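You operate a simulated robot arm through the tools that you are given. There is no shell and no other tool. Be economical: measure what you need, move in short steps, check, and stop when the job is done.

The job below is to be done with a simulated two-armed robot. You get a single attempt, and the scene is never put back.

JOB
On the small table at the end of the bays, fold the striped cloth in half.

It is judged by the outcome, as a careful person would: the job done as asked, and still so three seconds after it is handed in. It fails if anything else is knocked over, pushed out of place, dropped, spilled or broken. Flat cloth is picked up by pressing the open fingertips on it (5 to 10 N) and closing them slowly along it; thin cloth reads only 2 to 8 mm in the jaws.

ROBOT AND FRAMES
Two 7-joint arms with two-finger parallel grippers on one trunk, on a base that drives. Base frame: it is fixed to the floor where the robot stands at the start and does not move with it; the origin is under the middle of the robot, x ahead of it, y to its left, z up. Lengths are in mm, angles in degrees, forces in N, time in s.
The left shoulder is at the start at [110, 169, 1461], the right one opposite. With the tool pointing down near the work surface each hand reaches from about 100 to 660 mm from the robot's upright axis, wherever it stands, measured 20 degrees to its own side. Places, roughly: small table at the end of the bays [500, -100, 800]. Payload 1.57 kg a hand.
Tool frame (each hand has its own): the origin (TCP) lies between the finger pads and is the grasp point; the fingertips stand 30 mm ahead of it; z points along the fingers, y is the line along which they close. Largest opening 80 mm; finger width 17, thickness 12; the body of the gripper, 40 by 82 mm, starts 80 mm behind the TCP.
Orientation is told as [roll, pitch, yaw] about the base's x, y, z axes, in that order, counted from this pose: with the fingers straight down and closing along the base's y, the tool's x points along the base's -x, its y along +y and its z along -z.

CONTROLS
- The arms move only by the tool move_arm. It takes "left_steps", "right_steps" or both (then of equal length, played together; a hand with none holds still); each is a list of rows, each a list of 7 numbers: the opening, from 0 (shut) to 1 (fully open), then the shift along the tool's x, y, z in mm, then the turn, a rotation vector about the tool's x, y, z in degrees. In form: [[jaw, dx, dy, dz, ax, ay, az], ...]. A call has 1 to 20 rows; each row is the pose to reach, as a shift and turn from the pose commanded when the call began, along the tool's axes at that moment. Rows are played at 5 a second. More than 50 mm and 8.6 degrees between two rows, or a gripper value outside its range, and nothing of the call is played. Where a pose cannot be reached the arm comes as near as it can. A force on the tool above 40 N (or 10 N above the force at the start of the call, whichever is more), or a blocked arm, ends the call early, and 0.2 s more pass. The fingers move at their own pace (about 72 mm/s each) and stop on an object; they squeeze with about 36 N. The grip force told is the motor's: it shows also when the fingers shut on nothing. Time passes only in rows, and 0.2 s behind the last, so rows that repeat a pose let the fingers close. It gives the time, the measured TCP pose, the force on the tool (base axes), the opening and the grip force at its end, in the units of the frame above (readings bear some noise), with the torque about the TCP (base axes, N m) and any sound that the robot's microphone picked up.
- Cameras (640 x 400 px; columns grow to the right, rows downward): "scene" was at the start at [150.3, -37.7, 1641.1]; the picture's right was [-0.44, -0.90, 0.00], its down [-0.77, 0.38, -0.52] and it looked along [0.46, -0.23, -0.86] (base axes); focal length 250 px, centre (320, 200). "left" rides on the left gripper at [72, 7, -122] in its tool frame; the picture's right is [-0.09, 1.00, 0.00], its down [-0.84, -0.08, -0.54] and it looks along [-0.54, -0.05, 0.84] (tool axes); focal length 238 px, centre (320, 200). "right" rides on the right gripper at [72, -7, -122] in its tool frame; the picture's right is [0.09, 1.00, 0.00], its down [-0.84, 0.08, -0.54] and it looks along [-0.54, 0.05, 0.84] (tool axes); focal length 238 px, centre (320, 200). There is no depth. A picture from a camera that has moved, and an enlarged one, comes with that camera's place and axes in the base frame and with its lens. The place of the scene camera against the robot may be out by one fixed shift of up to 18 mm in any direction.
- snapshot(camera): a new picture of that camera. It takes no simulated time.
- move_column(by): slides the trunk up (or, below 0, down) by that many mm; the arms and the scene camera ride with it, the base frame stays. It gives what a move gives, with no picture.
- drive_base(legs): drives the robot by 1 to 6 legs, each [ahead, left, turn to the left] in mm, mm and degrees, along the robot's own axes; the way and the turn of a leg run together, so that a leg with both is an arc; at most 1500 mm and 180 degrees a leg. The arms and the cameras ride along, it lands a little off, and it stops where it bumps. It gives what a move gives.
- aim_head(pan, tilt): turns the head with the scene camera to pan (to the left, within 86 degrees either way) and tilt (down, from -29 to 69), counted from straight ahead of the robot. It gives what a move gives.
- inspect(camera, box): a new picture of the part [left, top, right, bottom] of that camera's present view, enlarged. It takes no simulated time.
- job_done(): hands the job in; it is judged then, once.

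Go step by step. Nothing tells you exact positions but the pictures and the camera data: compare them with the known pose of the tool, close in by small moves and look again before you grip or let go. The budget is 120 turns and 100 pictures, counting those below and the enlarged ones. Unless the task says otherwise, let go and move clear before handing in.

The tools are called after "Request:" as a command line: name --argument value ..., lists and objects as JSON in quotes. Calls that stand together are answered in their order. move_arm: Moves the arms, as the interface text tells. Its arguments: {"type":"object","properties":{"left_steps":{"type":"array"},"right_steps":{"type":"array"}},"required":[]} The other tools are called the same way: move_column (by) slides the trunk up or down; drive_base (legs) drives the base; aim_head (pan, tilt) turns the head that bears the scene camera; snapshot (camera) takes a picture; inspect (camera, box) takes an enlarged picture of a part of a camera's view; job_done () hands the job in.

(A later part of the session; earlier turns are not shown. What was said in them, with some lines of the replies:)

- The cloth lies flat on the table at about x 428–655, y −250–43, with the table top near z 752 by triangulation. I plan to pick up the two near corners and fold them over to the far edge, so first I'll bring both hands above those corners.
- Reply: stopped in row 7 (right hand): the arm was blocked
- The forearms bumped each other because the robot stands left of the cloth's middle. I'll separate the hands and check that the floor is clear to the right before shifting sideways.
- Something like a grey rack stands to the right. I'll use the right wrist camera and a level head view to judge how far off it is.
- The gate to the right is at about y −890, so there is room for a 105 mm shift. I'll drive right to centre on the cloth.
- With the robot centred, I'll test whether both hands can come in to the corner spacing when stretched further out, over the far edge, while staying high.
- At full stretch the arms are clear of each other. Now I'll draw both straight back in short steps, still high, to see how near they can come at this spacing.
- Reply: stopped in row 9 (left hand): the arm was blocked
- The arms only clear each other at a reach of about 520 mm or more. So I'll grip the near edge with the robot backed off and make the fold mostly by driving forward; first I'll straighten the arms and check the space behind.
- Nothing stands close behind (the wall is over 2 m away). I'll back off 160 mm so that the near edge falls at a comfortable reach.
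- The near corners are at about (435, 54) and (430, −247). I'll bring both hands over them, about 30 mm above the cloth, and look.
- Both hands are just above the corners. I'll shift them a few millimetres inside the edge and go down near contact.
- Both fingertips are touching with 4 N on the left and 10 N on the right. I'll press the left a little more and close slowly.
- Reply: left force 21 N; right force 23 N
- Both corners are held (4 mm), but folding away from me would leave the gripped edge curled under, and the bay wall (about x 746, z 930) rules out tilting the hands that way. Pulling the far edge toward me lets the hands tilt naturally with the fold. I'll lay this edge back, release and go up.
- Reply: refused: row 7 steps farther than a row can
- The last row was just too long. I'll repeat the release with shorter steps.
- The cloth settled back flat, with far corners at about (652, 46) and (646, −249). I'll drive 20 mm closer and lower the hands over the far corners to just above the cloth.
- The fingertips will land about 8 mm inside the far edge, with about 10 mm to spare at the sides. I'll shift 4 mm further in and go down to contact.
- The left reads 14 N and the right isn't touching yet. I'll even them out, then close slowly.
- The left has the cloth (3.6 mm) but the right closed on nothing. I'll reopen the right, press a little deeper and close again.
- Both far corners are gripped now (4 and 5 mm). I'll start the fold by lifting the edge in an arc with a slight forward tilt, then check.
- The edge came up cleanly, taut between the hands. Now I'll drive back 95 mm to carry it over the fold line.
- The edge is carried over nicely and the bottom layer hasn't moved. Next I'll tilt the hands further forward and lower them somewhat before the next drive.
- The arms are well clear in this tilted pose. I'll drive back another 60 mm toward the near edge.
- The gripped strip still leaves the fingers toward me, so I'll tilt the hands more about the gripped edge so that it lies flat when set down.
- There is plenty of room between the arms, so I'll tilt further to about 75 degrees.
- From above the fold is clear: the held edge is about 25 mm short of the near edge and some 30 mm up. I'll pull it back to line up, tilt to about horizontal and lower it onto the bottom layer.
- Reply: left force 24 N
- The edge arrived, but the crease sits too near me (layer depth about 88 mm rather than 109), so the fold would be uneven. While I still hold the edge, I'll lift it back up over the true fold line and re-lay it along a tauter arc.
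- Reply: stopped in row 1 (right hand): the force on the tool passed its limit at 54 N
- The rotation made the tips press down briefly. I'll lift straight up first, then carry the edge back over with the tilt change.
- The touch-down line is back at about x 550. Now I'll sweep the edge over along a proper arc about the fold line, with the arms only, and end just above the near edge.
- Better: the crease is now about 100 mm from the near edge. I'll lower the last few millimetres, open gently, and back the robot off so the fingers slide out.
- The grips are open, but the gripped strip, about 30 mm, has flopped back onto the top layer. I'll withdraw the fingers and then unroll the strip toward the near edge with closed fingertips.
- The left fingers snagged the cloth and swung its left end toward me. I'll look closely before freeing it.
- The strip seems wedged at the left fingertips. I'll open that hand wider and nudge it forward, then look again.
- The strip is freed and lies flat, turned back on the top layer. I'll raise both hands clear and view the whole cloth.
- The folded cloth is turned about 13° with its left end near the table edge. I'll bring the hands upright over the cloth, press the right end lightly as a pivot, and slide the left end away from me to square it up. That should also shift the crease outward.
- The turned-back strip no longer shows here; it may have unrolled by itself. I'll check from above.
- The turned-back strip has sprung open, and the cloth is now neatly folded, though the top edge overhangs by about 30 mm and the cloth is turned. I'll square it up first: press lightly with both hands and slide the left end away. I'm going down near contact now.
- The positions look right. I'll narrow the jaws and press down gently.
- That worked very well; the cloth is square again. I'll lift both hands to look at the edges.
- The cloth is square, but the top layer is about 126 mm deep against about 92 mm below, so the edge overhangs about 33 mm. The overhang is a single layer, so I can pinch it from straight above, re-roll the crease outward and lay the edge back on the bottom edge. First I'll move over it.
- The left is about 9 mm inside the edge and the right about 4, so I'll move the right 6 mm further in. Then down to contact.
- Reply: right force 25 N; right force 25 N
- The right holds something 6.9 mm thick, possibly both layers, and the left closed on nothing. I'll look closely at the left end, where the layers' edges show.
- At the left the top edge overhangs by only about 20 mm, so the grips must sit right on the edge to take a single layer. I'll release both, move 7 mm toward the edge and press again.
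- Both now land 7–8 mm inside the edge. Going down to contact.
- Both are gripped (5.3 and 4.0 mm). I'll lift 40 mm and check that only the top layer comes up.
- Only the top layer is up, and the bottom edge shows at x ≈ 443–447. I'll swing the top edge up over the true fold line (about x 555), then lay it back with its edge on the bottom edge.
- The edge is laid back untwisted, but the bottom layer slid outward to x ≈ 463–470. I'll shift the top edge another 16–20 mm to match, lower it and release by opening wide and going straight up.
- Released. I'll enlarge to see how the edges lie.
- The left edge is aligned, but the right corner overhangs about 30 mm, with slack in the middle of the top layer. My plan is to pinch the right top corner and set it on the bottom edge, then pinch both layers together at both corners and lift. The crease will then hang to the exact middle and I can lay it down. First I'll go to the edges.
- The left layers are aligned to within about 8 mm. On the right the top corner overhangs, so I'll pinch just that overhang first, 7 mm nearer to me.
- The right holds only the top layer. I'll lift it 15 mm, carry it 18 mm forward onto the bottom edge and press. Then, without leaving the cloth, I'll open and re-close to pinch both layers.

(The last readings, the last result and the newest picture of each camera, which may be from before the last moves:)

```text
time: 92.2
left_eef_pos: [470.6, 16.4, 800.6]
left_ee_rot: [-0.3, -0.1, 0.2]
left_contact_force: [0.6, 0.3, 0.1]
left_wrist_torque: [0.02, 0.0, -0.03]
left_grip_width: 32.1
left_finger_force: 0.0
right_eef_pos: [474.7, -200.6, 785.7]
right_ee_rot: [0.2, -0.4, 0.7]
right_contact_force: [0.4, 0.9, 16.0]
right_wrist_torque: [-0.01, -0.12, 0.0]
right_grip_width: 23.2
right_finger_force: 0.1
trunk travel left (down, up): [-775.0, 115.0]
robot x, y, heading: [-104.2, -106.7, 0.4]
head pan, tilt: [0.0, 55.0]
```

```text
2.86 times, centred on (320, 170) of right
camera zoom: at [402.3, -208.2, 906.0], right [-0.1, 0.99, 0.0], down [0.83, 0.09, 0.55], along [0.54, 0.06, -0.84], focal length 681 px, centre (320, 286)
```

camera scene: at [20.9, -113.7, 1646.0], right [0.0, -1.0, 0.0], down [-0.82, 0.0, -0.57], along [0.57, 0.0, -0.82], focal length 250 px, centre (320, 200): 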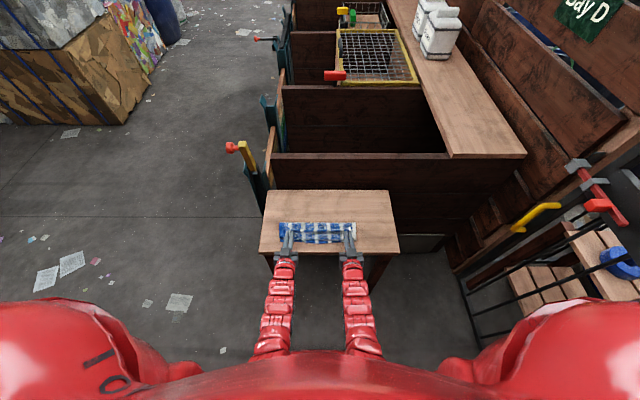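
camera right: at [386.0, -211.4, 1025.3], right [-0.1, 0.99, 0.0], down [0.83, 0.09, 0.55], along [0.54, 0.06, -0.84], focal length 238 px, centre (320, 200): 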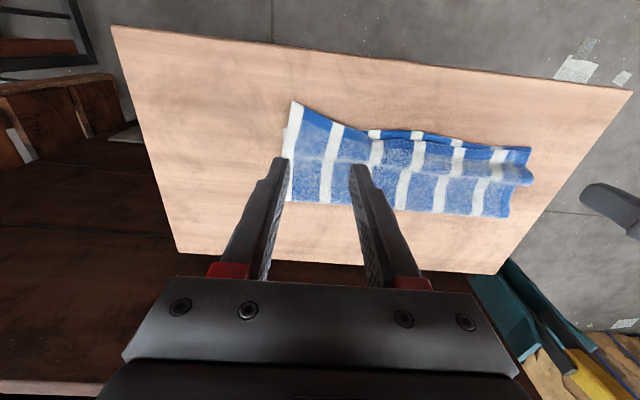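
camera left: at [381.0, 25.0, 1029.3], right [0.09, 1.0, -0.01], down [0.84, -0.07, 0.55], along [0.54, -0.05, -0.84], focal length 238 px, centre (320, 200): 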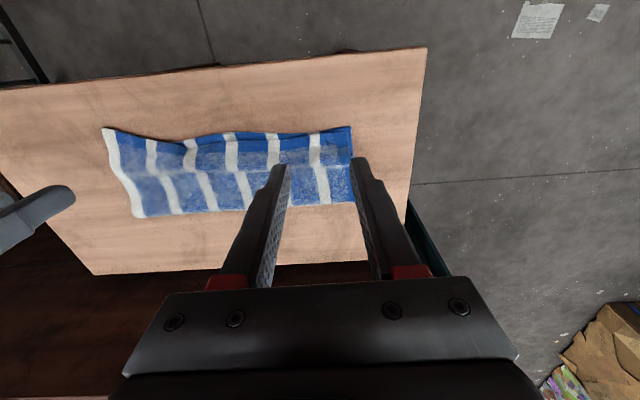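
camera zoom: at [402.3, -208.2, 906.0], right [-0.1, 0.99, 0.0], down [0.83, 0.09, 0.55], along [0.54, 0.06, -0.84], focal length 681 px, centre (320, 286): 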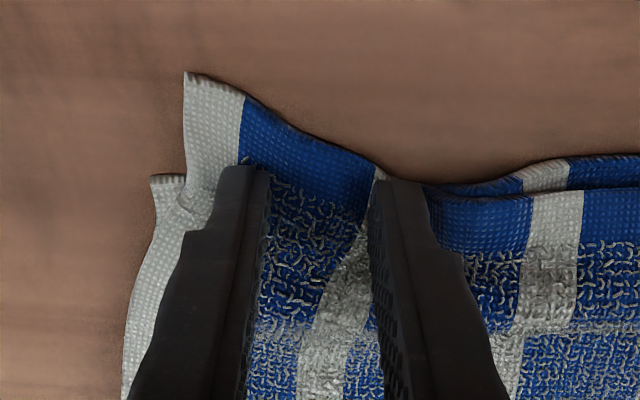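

The top corner still leads by about 25 mm, and 14 mm at the grip. I'll repeat the single-layer pinch slightly nearer the corner and carry it further forward.

Request:
move_arm --right_steps '[[0.35, 0, 0, -6, 0, 0, 0], [0.35, 12, -5, -6, 0, 0, 0], [0.35, 13, -5, -1, 0, 0, 0], [0.35, 13, -5, 0, 0, 0, 0], [0.31, 13, -5, 0, 0, 0, 0], [0.27, 13, -5, 0, 0, 0, 0], [0.23, 13, -5, 0, 0, 0, 0], [0.19, 13, -5, 0, 0, 0, 0], [0.15, 13, -5, 0, 0, 0, 0], [0.11, 13, -5, 0, 0, 0, 0], [0.07, 13, -5, 0, 0, 0, 0], [0.03, 13, -5, 0, 0, 0, 0], [0, 13, -5, 0, 0, 0, 0], [0, 13, -5, 0, 0, 0, 0]]'

```text
time: 95.2
left_eef_pos: [470.5, 15.2, 799.2]
left_ee_rot: [-0.3, 0.0, 0.2]
left_contact_force: [0.0, 0.0, -0.1]
left_wrist_torque: [-0.02, 0.0, -0.01]
left_grip_width: 31.8
left_finger_force: 0.0
right_eef_pos: [460.8, -206.3, 785.2]
right_ee_rot: [0.1, -0.3, 0.6]
right_contact_force: [-0.9, 0.0, 12.0]
right_wrist_torque: [0.0, -0.06, 0.01]
right_grip_width: 4.2
right_finger_force: 25.2
trunk travel left (down, up): [-775.0, 115.0]
robot x, y, heading: [-104.0, -106.4, 0.2]
head pan, tilt: [0.0, 55.0]
```

Gripped again. I'll carry it forward with a 20° turn to straighten the slanted corner.

Request:
move_arm --right_steps '[[0, 0, 0, -10, 0, 0, 0], [0, -5, 0, -20, 0, 0, -5], [0, -12, 0, -22, 0, 0, -10], [0, -20, 0, -20, 0, 0, -15], [0, -24, 0, -14, 0, 0, -20], [0, -24, 0, -7, 0, 0, -20], [0, -24, 0, -2, 0, 0, -20], [0, -24, 0, -1, 0, 0, -20]]'

Request:
inspect --camera "right" --box '[200, 80, 440, 250]'

```text
time: 97.0
left_eef_pos: [470.4, 15.6, 799.8]
left_ee_rot: [-0.3, 0.0, 0.2]
left_contact_force: [-0.8, 0.0, 0.2]
left_wrist_torque: [-0.01, 0.03, -0.02]
left_grip_width: 32.0
left_finger_force: 0.0
right_eef_pos: [486.3, -205.7, 785.2]
right_ee_rot: [0.0, -0.4, 20.8]
right_contact_force: [-0.7, -1.1, 13.3]
right_wrist_torque: [-0.01, 0.02, -0.08]
right_grip_width: 3.9
right_finger_force: 24.5
trunk travel left (down, up): [-775.0, 115.0]
robot x, y, heading: [-103.8, -105.1, 0.1]
head pan, tilt: [0.0, 55.0]
```

```text
2.35 times, centred on (320, 165) of right
camera zoom: at [421.0, -237.3, 907.0], right [-0.44, 0.9, 0.0], down [0.75, 0.37, 0.55], along [0.49, 0.24, -0.84], focal length 561 px, centre (320, 282)
```

zoom: 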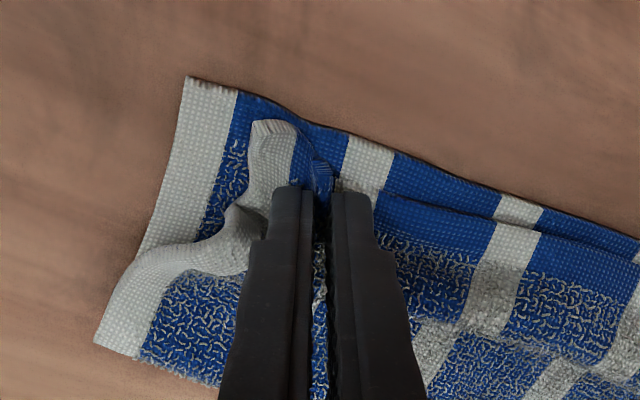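

The right top corner now sits just inside the bottom corner, as the left one does. I'll nudge it back 6 mm, re-grip both layers there, and bring the left down onto both its layers.

Request:
move_arm --left_steps '[[0.35, 0, 0, 5, 0, 0, 0], [0.35, 0, 0, 8, 0, 0, 0], [0.35, 0, 0, 10, 0, 0, 0], [0.35, 0, 0, 11, 0, 0, 0], [0.35, 0, 0, 12, 0, 0, 0], [0.35, 0, 0, 13, 0, 0, 0], [0.35, 0, 0, 13.5, 0, 0, 0], [0.35, 0, 0, 13.5, 0, 0, 0]]' --right_steps '[[0, 0, 0, -5, 0, 0, 0], [0, 5.6, 2, -5, 0, 0, 0], [0, 5.6, 2, -1, 0, 0, 0], [0.08, 5.6, 2, 0, 0, 0, 0], [0.16, 5.6, 2, 0.3, 0, 0, 0], [0.24, 5.6, 2, 0.3, 0, 0, 0], [0.32, 5.6, 2, 0.3, 0, 0, 0], [0.36, 5.6, 2, 0.3, 0, 0, 0]]'

Request:
inspect --camera "right" --box '[200, 80, 440, 250]'

```text
time: 98.8
left_eef_pos: [471.0, 14.5, 786.1]
left_ee_rot: [-0.3, -0.1, 0.2]
left_contact_force: [1.1, -1.0, 6.3]
left_wrist_torque: [-0.05, -0.04, -0.01]
left_grip_width: 27.8
left_finger_force: 0.1
right_eef_pos: [479.6, -206.1, 786.2]
right_ee_rot: [0.0, -0.4, 20.8]
right_contact_force: [1.2, 2.2, 15.5]
right_wrist_torque: [0.01, -0.01, -0.01]
right_grip_width: 20.5
right_finger_force: 0.0
trunk travel left (down, up): [-775.0, 115.0]
robot x, y, heading: [-106.5, -104.8, 0.0]
head pan, tilt: [0.0, 55.0]
```

```text
2.35 times, centred on (320, 165) of right
camera zoom: at [413.9, -237.7, 906.6], right [-0.44, 0.9, 0.0], down [0.75, 0.37, 0.55], along [0.49, 0.24, -0.84], focal length 561 px, centre (320, 282)
```

zoom: 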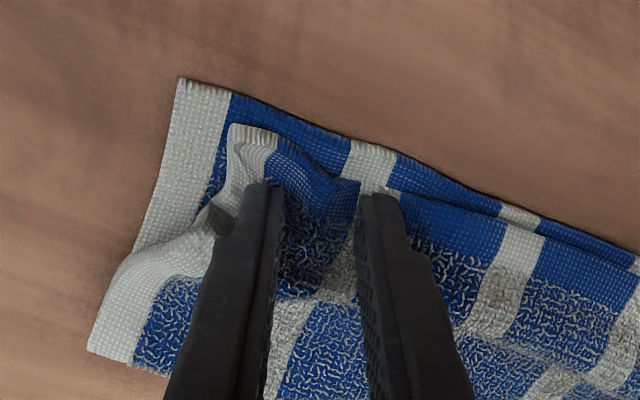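

Both hands now press on both layers with the edges nearly matched. Closing slowly to pinch the two layers together.

Request:
move_arm --left_steps '[[0.35, 0, 0, 0.8, 0, 0, 0], [0.31, 0, 0, 1.2, 0, 0, 0], [0.27, 0, 0, 1.2, 0, 0, 0], [0.23, 0, 0, 1.2, 0, 0, 0], [0.19, 0, 0, 1.2, 0, 0, 0], [0.15, 0, 0, 1.2, 0, 0, 0], [0.11, 0, 0, 1.2, 0, 0, 0], [0.07, 0, 0, 1.2, 0, 0, 0], [0.03, 0, 0, 1.2, 0, 0, 0], [0, 0, 0, 1.2, 0, 0, 0], [0, 0, 0, 1.2, 0, 0, 0], [0, 0, 0, 1.2, 0, 0, 0]]' --right_steps '[[0.35, 0, 0, 0.3, 0, 0, 0], [0.31, 0, 0, 0.6, 0, 0, 0], [0.27, 0, 0, 0.6, 0, 0, 0], [0.23, 0, 0, 0.6, 0, 0, 0], [0.19, 0, 0, 0.6, 0, 0, 0], [0.15, 0, 0, 0.6, 0, 0, 0], [0.11, 0, 0, 0.6, 0, 0, 0], [0.07, 0, 0, 0.6, 0, 0, 0], [0.03, 0, 0, 0.6, 0, 0, 0], [0, 0, 0, 0.6, 0, 0, 0], [0, 0, 0, 0.6, 0, 0, 0], [0, 0, 0, 0.6, 0, 0, 0]]'

```text
time: 101.3
left_eef_pos: [470.3, 13.7, 784.9]
left_ee_rot: [-0.3, -0.3, 0.3]
left_contact_force: [-0.5, -9.6, 14.4]
left_wrist_torque: [-0.36, -0.04, 0.0]
left_grip_width: 7.1
left_finger_force: 26.5
right_eef_pos: [478.4, -207.2, 785.6]
right_ee_rot: [0.1, -0.4, 20.7]
right_contact_force: [-0.2, 3.1, 18.3]
right_wrist_torque: [0.1, 0.03, 0.0]
right_grip_width: 3.9
right_finger_force: 25.0
trunk travel left (down, up): [-775.0, 115.0]
robot x, y, heading: [-103.4, -106.6, 0.0]
head pan, tilt: [0.0, 55.0]
```

The left has both layers (7.1 mm), but the right took only one (3.9). I'll reopen the right, press 1.5 mm deeper and close again.

Request:
move_arm --right_steps '[[0.1, 0, 0, 0, 0, 0, 0], [0.2, 0, 0, 0, 0, 0, 0], [0.3, 0, 0, 0, 0, 0, 0], [0.42, 0, 0, 0, 0, 0, 0], [0.42, 0, 0, 0.8, 0, 0, 0], [0.38, 0, 0, 1.5, 0, 0, 0], [0.34, 0, 0, 1.5, 0, 0, 0], [0.3, 0, 0, 1.5, 0, 0, 0], [0.26, 0, 0, 1.5, 0, 0, 0], [0.22, 0, 0, 1.5, 0, 0, 0], [0.18, 0, 0, 1.5, 0, 0, 0], [0.14, 0, 0, 1.5, 0, 0, 0], [0.1, 0, 0, 1.5, 0, 0, 0], [0.06, 0, 0, 1.5, 0, 0, 0], [0.02, 0, 0, 1.5, 0, 0, 0], [0, 0, 0, 1.5, 0, 0, 0], [0, 0, 0, 1.5, 0, 0, 0], [0, 0, 0, 1.5, 0, 0, 0]]'

```text
time: 105.2
left_eef_pos: [469.2, 14.3, 785.3]
left_ee_rot: [-0.4, -0.2, 0.2]
left_contact_force: [2.7, -6.2, 11.4]
left_wrist_torque: [-0.22, -0.07, 0.0]
left_grip_width: 6.8
left_finger_force: 26.5
right_eef_pos: [478.4, -205.1, 784.3]
right_ee_rot: [0.1, -0.5, 20.7]
right_contact_force: [3.2, 6.0, 36.1]
right_wrist_torque: [0.12, -0.02, 0.0]
right_grip_width: 4.7
right_finger_force: 25.1
trunk travel left (down, up): [-775.0, 115.0]
robot x, y, heading: [-103.0, -104.4, 0.4]
head pan, tilt: [0.0, 55.0]
```

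I'll lift both hands 30 mm and check what comes up.

Request:
move_arm --left_steps '[[0, 0, 0, -10, 0, 0, 0], [0, 0, 0, -20, 0, 0, 0], [0, 0, 0, -32, 0, 0, 0]]' --right_steps '[[0, 0, 0, -10, 0, 0, 0], [0, 0, 0, -20, 0, 0, 0], [0, 0, 0, -32, 0, 0, 0]]'

Request:
snapshot --camera "right"

```text
time: 106.0
left_eef_pos: [470.4, 16.0, 815.4]
left_ee_rot: [-0.4, 0.0, 0.2]
left_contact_force: [0.5, -2.7, 0.2]
left_wrist_torque: [-0.09, -0.01, 0.03]
left_grip_width: 6.3
left_finger_force: 26.1
right_eef_pos: [479.3, -206.1, 814.0]
right_ee_rot: [0.2, -0.1, 20.8]
right_contact_force: [-0.3, 3.3, -0.2]
right_wrist_torque: [0.07, 0.0, -0.03]
right_grip_width: 4.2
right_finger_force: 25.1
trunk travel left (down, up): [-775.0, 115.0]
robot x, y, heading: [-105.0, -108.4, 0.3]
head pan, tilt: [0.0, 55.0]
```

```text
6 pictures are left
camera right: at [414.4, -237.1, 935.3], right [-0.44, 0.9, 0.0], down [0.75, 0.37, 0.54], along [0.49, 0.24, -0.84], focal length 238 px, centre (320, 200)
```

right: 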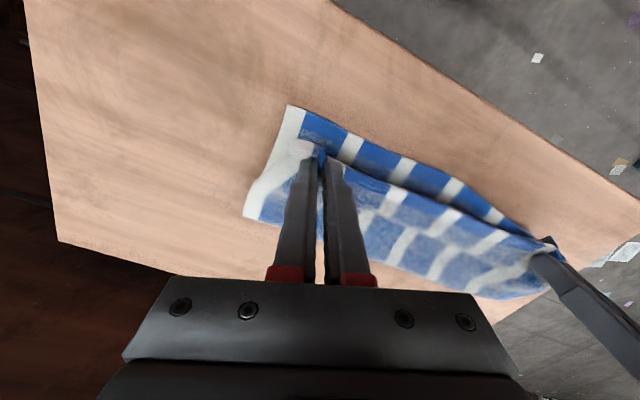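

The left holds both layers and the right only the top, with the bottom right corner still in place, which also serves. Lifting now lets the left end hang to its exact middle while the right re-rolls its crease. I'll swing up over the fold line and lay back down with the edges matched.

Request:
move_arm --left_steps '[[0, -10, 0, -25, 0, 0, 0], [0, -25, 0, -50, 0, 0, 0], [0, -50, 0, -66, 0, 0, 0], [0, -81, 0, -73, 0, 0, 0], [0, -81, 0, -73, 0, 0, 0], [0, -81, 0, -73, 0, 0, 0], [0, -66, 0, -69, 0, 0, 0], [0, -51, 0, -61, 0, 0, 0], [0, -38, 0, -51, 0, 0, 0], [0, -26, 0, -41, 0, 0, 0], [0, -18, 0, -28, 0, 0, 0], [0, -11, 0, -16, 0, 0, 0], [0, -6, 0, -3, 0, 0, 0], [0, -2, 0, 9, 0, 0, 0], [0, 0, 0, 20, 0, 0, 0], [0, 0, 0, 25, 0, 0, 0]]' --right_steps '[[0, -9.4, -3.5, -25, 0, 0, 0], [0, -23.4, -8.8, -50, 0, 0, 0], [0, -46.8, -17.7, -66, 0, 0, 0], [0, -75.7, -28.6, -73, 0, 0, 0], [0, -75.7, -28.6, -73, 0, 0, 0], [0, -75.7, -28.6, -73, 0, 0, 0], [0, -61.7, -23.3, -69, 0, 0, 0], [0, -47.7, -18, -61, 0, 0, 0], [0, -35.5, -13.4, -51, 0, 0, 0], [0, -24.3, -9.2, -41, 0, 0, 0], [0, -16.8, -6.4, -28, 0, 0, 0], [0, -10.3, -3.9, -16, 0, 0, 0], [0, -5.6, -2.1, -3, 0, 0, 0], [0, -1.9, -0.7, 9, 0, 0, 0], [0, 0, 0, 20, 0, 0, 0], [0, 0, 0, 24, 0, 0, 0]]'

Request:
snapshot --camera "right"

```text
time: 109.3
left_eef_pos: [471.4, 15.5, 789.7]
left_ee_rot: [-0.3, 0.0, 0.2]
left_contact_force: [0.3, -2.9, 0.3]
left_wrist_torque: [-0.1, -0.01, 0.02]
left_grip_width: 6.6
left_finger_force: 26.3
right_eef_pos: [479.6, -206.3, 790.6]
right_ee_rot: [0.1, -0.2, 20.8]
right_contact_force: [-0.1, 4.4, 0.7]
right_wrist_torque: [0.11, 0.02, -0.04]
right_grip_width: 4.2
right_finger_force: 25.6
trunk travel left (down, up): [-775.0, 115.0]
robot x, y, heading: [-104.2, -103.7, 0.1]
head pan, tilt: [0.0, 55.0]
```

```text
5 pictures are left
camera right: at [414.3, -237.7, 911.2], right [-0.44, 0.9, 0.0], down [0.75, 0.37, 0.55], along [0.49, 0.24, -0.84], focal length 238 px, centre (320, 200)
```

right: 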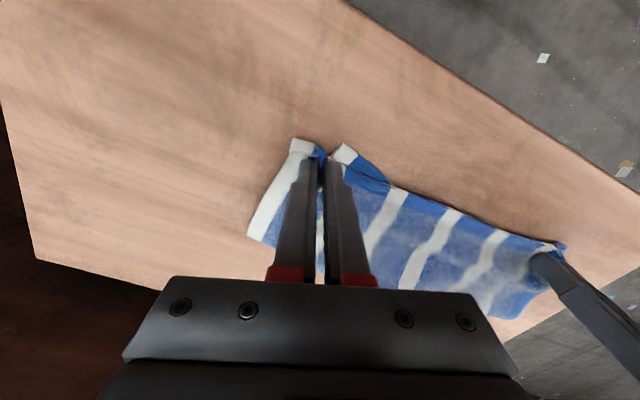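

The cloth now lies smooth. I'll take one enlarged look at the right corner before releasing.

Request:
inspect --camera "right" --box '[240, 120, 580, 320]'

```text
1.88 times, centred on (410, 220) of right
camera zoom: at [414.3, -237.7, 911.2], right [-0.44, 0.9, 0.0], down [0.75, 0.37, 0.55], along [0.49, 0.24, -0.84], focal length 449 px, centre (151, 162)
```

zoom: 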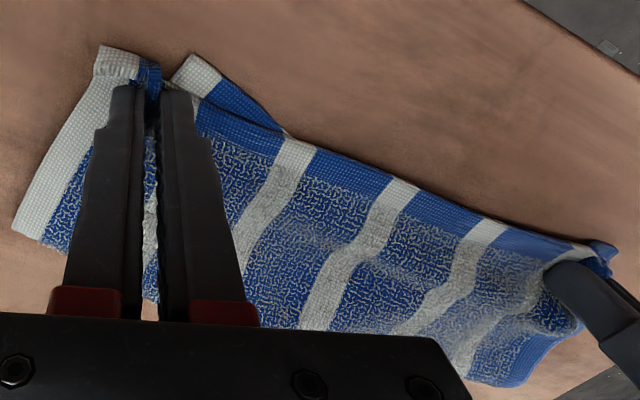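

The crease and edges lie well, but the hidden bottom right corner has drifted about 35 mm inward, to about (466, −196), under a straight top edge. With the left still holding, I'll release the right and put a closed fingertip on that exposed corner of the bottom layer.

Request:
move_arm --right_steps '[[0, 0, 0, 3, 0, 0, 0], [0.1, 0, 0, 4, 0, 0, 0], [0.2, 0, 0, 4, 0, 0, 0], [0.35, 0, 0, 3, 0, 0, 0], [0.4, 0, 0, -5, 0, 0, 0], [0.4, 0, 0, -25, 0, 0, 0], [0, 5, 10, -30, 0, 0, 0], [0, 11, 19, -30, 0, 0, 0], [0, 11, 19, -30, 0, 0, 0]]'

Request:
inspect --camera "right" --box '[200, 90, 440, 240]'

```text
time: 111.3
left_eef_pos: [470.6, 16.0, 789.6]
left_ee_rot: [-0.4, 0.1, 0.2]
left_contact_force: [-0.4, -0.6, 0.3]
left_wrist_torque: [-0.01, -0.05, 0.01]
left_grip_width: 6.4
left_finger_force: 25.6
right_eef_pos: [464.2, -192.2, 820.0]
right_ee_rot: [0.0, -0.2, 20.8]
right_contact_force: [0.7, -0.1, 0.4]
right_wrist_torque: [0.02, 0.0, -0.01]
right_grip_width: 0.2
right_finger_force: 20.6
trunk travel left (down, up): [-775.0, 115.0]
robot x, y, heading: [-102.3, -101.9, 0.3]
head pan, tilt: [0.0, 55.0]
```

```text
2.67 times, centred on (320, 165) of right
camera zoom: at [397.9, -223.1, 941.4], right [-0.44, 0.9, 0.0], down [0.75, 0.37, 0.55], along [0.49, 0.24, -0.84], focal length 636 px, centre (320, 293)
```

zoom: 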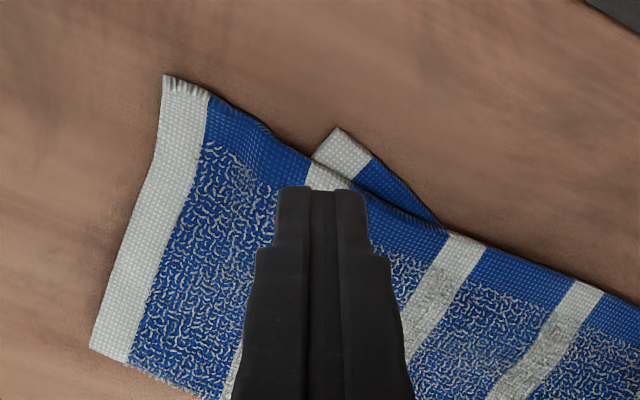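

The exposed bottom corner's tip is at about (452, −191) and should be near (457, −240). I'll press a closed fingertip on it and slide it sideways, passing just outside the top edge.

Request:
move_arm --right_steps '[[0, 0.8, 12, 15, 0, 0, 0], [0, 0.8, 12, 28, 0, 0, 0], [0, 0.8, 12, 34, 0, 0, 0], [0, 0.8, 12, 36, 0, 0, 0], [0, 0.8, 12, 36, 0, 0, 0]]'

```text
time: 112.5
left_eef_pos: [470.9, 17.1, 791.0]
left_ee_rot: [-0.3, 0.0, 0.2]
left_contact_force: [0.2, 0.0, 1.7]
left_wrist_torque: [-0.01, -0.03, -0.02]
left_grip_width: 6.2
left_finger_force: 26.0
right_eef_pos: [457.5, -180.4, 786.0]
right_ee_rot: [0.0, -0.2, 20.6]
right_contact_force: [-1.1, -1.1, 7.1]
right_wrist_torque: [-0.06, -0.05, -0.02]
right_grip_width: 0.0
right_finger_force: 21.5
trunk travel left (down, up): [-775.0, 115.0]
robot x, y, heading: [-101.6, -107.3, 0.1]
head pan, tilt: [0.0, 55.0]
```

There is 7 N on the corner. Now I'll slide it.

Request:
move_arm --right_steps '[[0, 3, -0.7, 0.5, 0, 0, 0], [0, 7, -1.6, 0.7, 0, 0, 0], [0, 10.5, -2.4, 0.9, 0, 0, 0], [0, 13, -9, 0.9, 0, 0, 0], [0, 15.5, -15.5, 0.9, 0, 0, 0], [0, 18, -22.5, 0.9, 0, 0, 0], [0, 20.8, -29.5, 0.9, 0, 0, 0], [0, 22.4, -36.5, 0.9, 0, 0, 0], [0, 23.9, -43.3, 0.9, 0, 0, 0], [0, 20.5, -44.5, 0.9, 0, 0, 0], [0, 17.4, -45.8, 0.9, 0, 0, 0], [0, 17.4, -45.8, -10, 0, 0, 0], [0, 17.4, -45.8, -45, 0, 0, 0]]'

Request:
inspect --camera "right" --box '[200, 60, 560, 280]'

```text
time: 115.3
left_eef_pos: [471.7, 15.9, 790.7]
left_ee_rot: [-0.2, -0.1, 0.2]
left_contact_force: [0.4, -0.5, 0.7]
left_wrist_torque: [0.0, -0.02, 0.0]
left_grip_width: 6.5
left_finger_force: 25.7
right_eef_pos: [457.8, -230.4, 829.2]
right_ee_rot: [0.2, -0.2, 20.8]
right_contact_force: [-0.4, 0.2, 0.3]
right_wrist_torque: [0.01, 0.01, 0.02]
right_grip_width: 0.0
right_finger_force: 21.0
trunk travel left (down, up): [-775.0, 115.0]
robot x, y, heading: [-102.2, -105.2, 0.0]
head pan, tilt: [0.0, 55.0]
```

```text
1.78 times, centred on (380, 170) of right
camera zoom: at [391.9, -262.2, 950.2], right [-0.44, 0.9, 0.0], down [0.75, 0.37, 0.54], along [0.49, 0.24, -0.84], focal length 424 px, centre (213, 253)
```

zoom: 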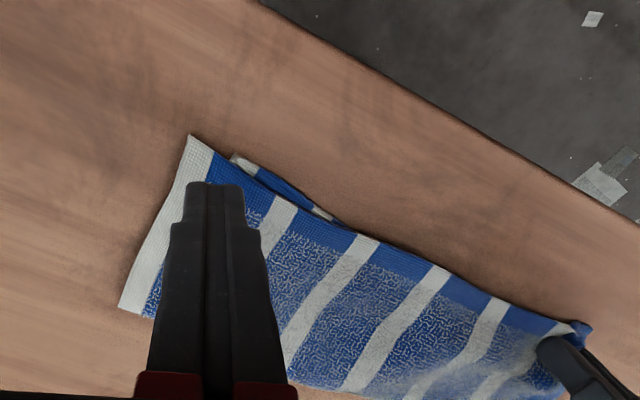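

The bottom corner is now about 23 mm short sideways and matches in depth. One more short slide of the same kind should finish it.

Request:
move_arm --right_steps '[[0, -1, 12, 10, 0, 0, 0], [0, -3, 25, 25, 0, 0, 0], [0, -3, 25, 38, 0, 0, 0], [0, -3, 25, 42, 0, 0, 0], [0, -3, 25, 43.5, 0, 0, 0], [0, -3, 25, 44.3, 0, 0, 0], [0, -0.5, 19, 44.3, 0, 0, 0], [0, 2, 13, 44.3, 0, 0, 0], [0, 4.5, 7, 44.3, 0, 0, 0], [0, 6.5, 2.5, 44.3, 0, 0, 0], [0, 6.5, 2.5, 35, 0, 0, 0], [0, 6.5, 2.5, 0, 0, 0, 0]]'

```text
time: 118.0
left_eef_pos: [471.9, 16.8, 790.4]
left_ee_rot: [-0.2, 0.0, 0.2]
left_contact_force: [-0.3, 0.9, -0.6]
left_wrist_torque: [0.02, -0.01, 0.02]
left_grip_width: 6.5
left_finger_force: 25.7
right_eef_pos: [451.7, -229.1, 829.3]
right_ee_rot: [0.0, -0.3, 20.7]
right_contact_force: [0.3, -0.4, -0.2]
right_wrist_torque: [0.01, 0.0, 0.01]
right_grip_width: 0.0
right_finger_force: 20.9
trunk travel left (down, up): [-775.0, 115.0]
robot x, y, heading: [-104.3, -107.6, 0.3]
head pan, tilt: [0.0, 55.0]
```

Now I'll release the left: lower slightly, open wide, go straight up. Then I'll spread the hands outward, back off and look from above.

Request:
move_arm --left_steps '[[0, 0, 0, 3, 0, 0, 0], [0.12, 0, 0, 3, 0, 0, 0], [0.25, 0, 0, 3, 0, 0, 0], [0.4, 0, 0, 2, 0, 0, 0], [0.6, 0, 0, 0, 0, 0, 0], [0.6, 0, 0, -15, 0, 0, 0], [0.6, 0, 0, -50, 0, 0, 0], [0.6, 0, 0, -90, 0, 0, 0], [0.6, 0, 0, -130, 0, 0, 0], [0.6, 0, 40, -140, 0, 0, 0], [0.6, 0, 80, -140, 0, 0, 0], [0.6, 0, 120, -140, 0, 0, 0]]' --right_steps '[[0, 0, 0, -10, 0, 0, 0], [0, 0, 0, -30, 0, 0, 0], [0, 0, 0, -50, 0, 0, 0], [0, 0, 0, -70, 0, 0, 0], [0, 0, 0, -90, 0, 0, 0], [0, 0, 0, -100, 0, 0, 0], [0, 0, -20, -100, 0, 0, 0], [0, 0, -40, -100, 0, 0, 0], [0, 0, -60, -100, 0, 0, 0], [0, 0, -80, -100, 0, 0, 0], [0, 0, -100, -100, 0, 0, 0], [0, 0, -110, -100, 0, 0, 0]]'

Request:
drive_base --legs '[[-150, 0, 0]]'

Request:
inspect --camera "scene" --box '[250, 160, 410, 260]'

```text
time: 120.5
left_eef_pos: [471.2, 138.3, 930.1]
left_ee_rot: [-0.3, 0.0, 0.1]
left_contact_force: [0.4, 0.3, -0.2]
left_wrist_torque: [-0.02, 0.01, 0.04]
left_grip_width: 47.9
left_finger_force: 0.1
right_eef_pos: [489.5, -333.4, 929.2]
right_ee_rot: [0.0, -0.1, 20.8]
right_contact_force: [-0.1, 0.7, -0.5]
right_wrist_torque: [0.01, -0.01, 0.0]
right_grip_width: 0.1
right_finger_force: 21.1
trunk travel left (down, up): [-775.0, 115.0]
robot x, y, heading: [-107.2, -107.3, 0.3]
head pan, tilt: [0.0, 55.0]
```

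```text
time: 121.9
left_eef_pos: [321.4, 137.3, 928.8]
left_ee_rot: [-0.3, 0.0, 0.2]
left_contact_force: [0.3, -0.2, -0.3]
left_wrist_torque: [0.01, 0.0, 0.04]
left_grip_width: 48.1
left_finger_force: 0.1
right_eef_pos: [340.2, -334.3, 927.9]
right_ee_rot: [0.0, -0.2, 20.7]
right_contact_force: [0.3, -0.4, 0.7]
right_wrist_torque: [0.02, 0.0, 0.0]
right_grip_width: 0.0
right_finger_force: 21.2
trunk travel left (down, up): [-775.0, 115.0]
robot x, y, heading: [-253.5, -106.6, 0.0]
head pan, tilt: [0.0, 55.0]
```

```text
4.00 times, centred on (330, 210) of scene
camera zoom: at [-91.1, -113.9, 1645.8], right [0.0, -1.0, 0.0], down [-0.82, 0.0, -0.57], along [0.57, 0.0, -0.82], focal length 999 px, centre (280, 160)
```

zoom: 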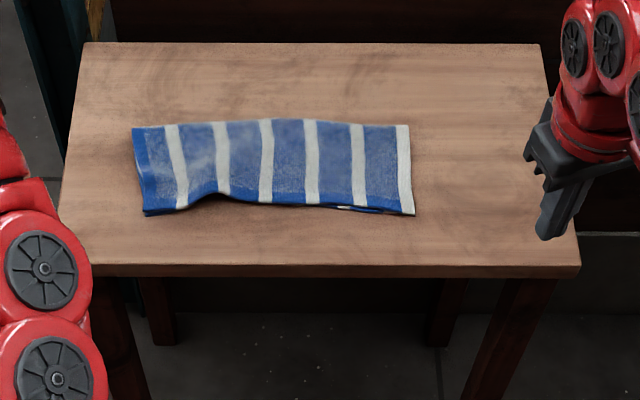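

The striped cloth on the small table is folded in half: crease on the far side, near edges matched to within several millimetres. There is a slight ripple near its left end. Both hands are clear and nothing else was moved, so I'm handing in.

Request:
job_done

```text
The job is handed in.
```

I folded the striped cloth in half on the small table and handed the job in. The crease is on the far side, and the near edges match to within several millimetres. A slight ripple remains near the left end, where I gripped both layers. The folded cloth also sits about 25–30 mm further from the robot than its near edge did at the start.

Both hands are open or empty and clear of the table, and nothing else on or around it was moved.
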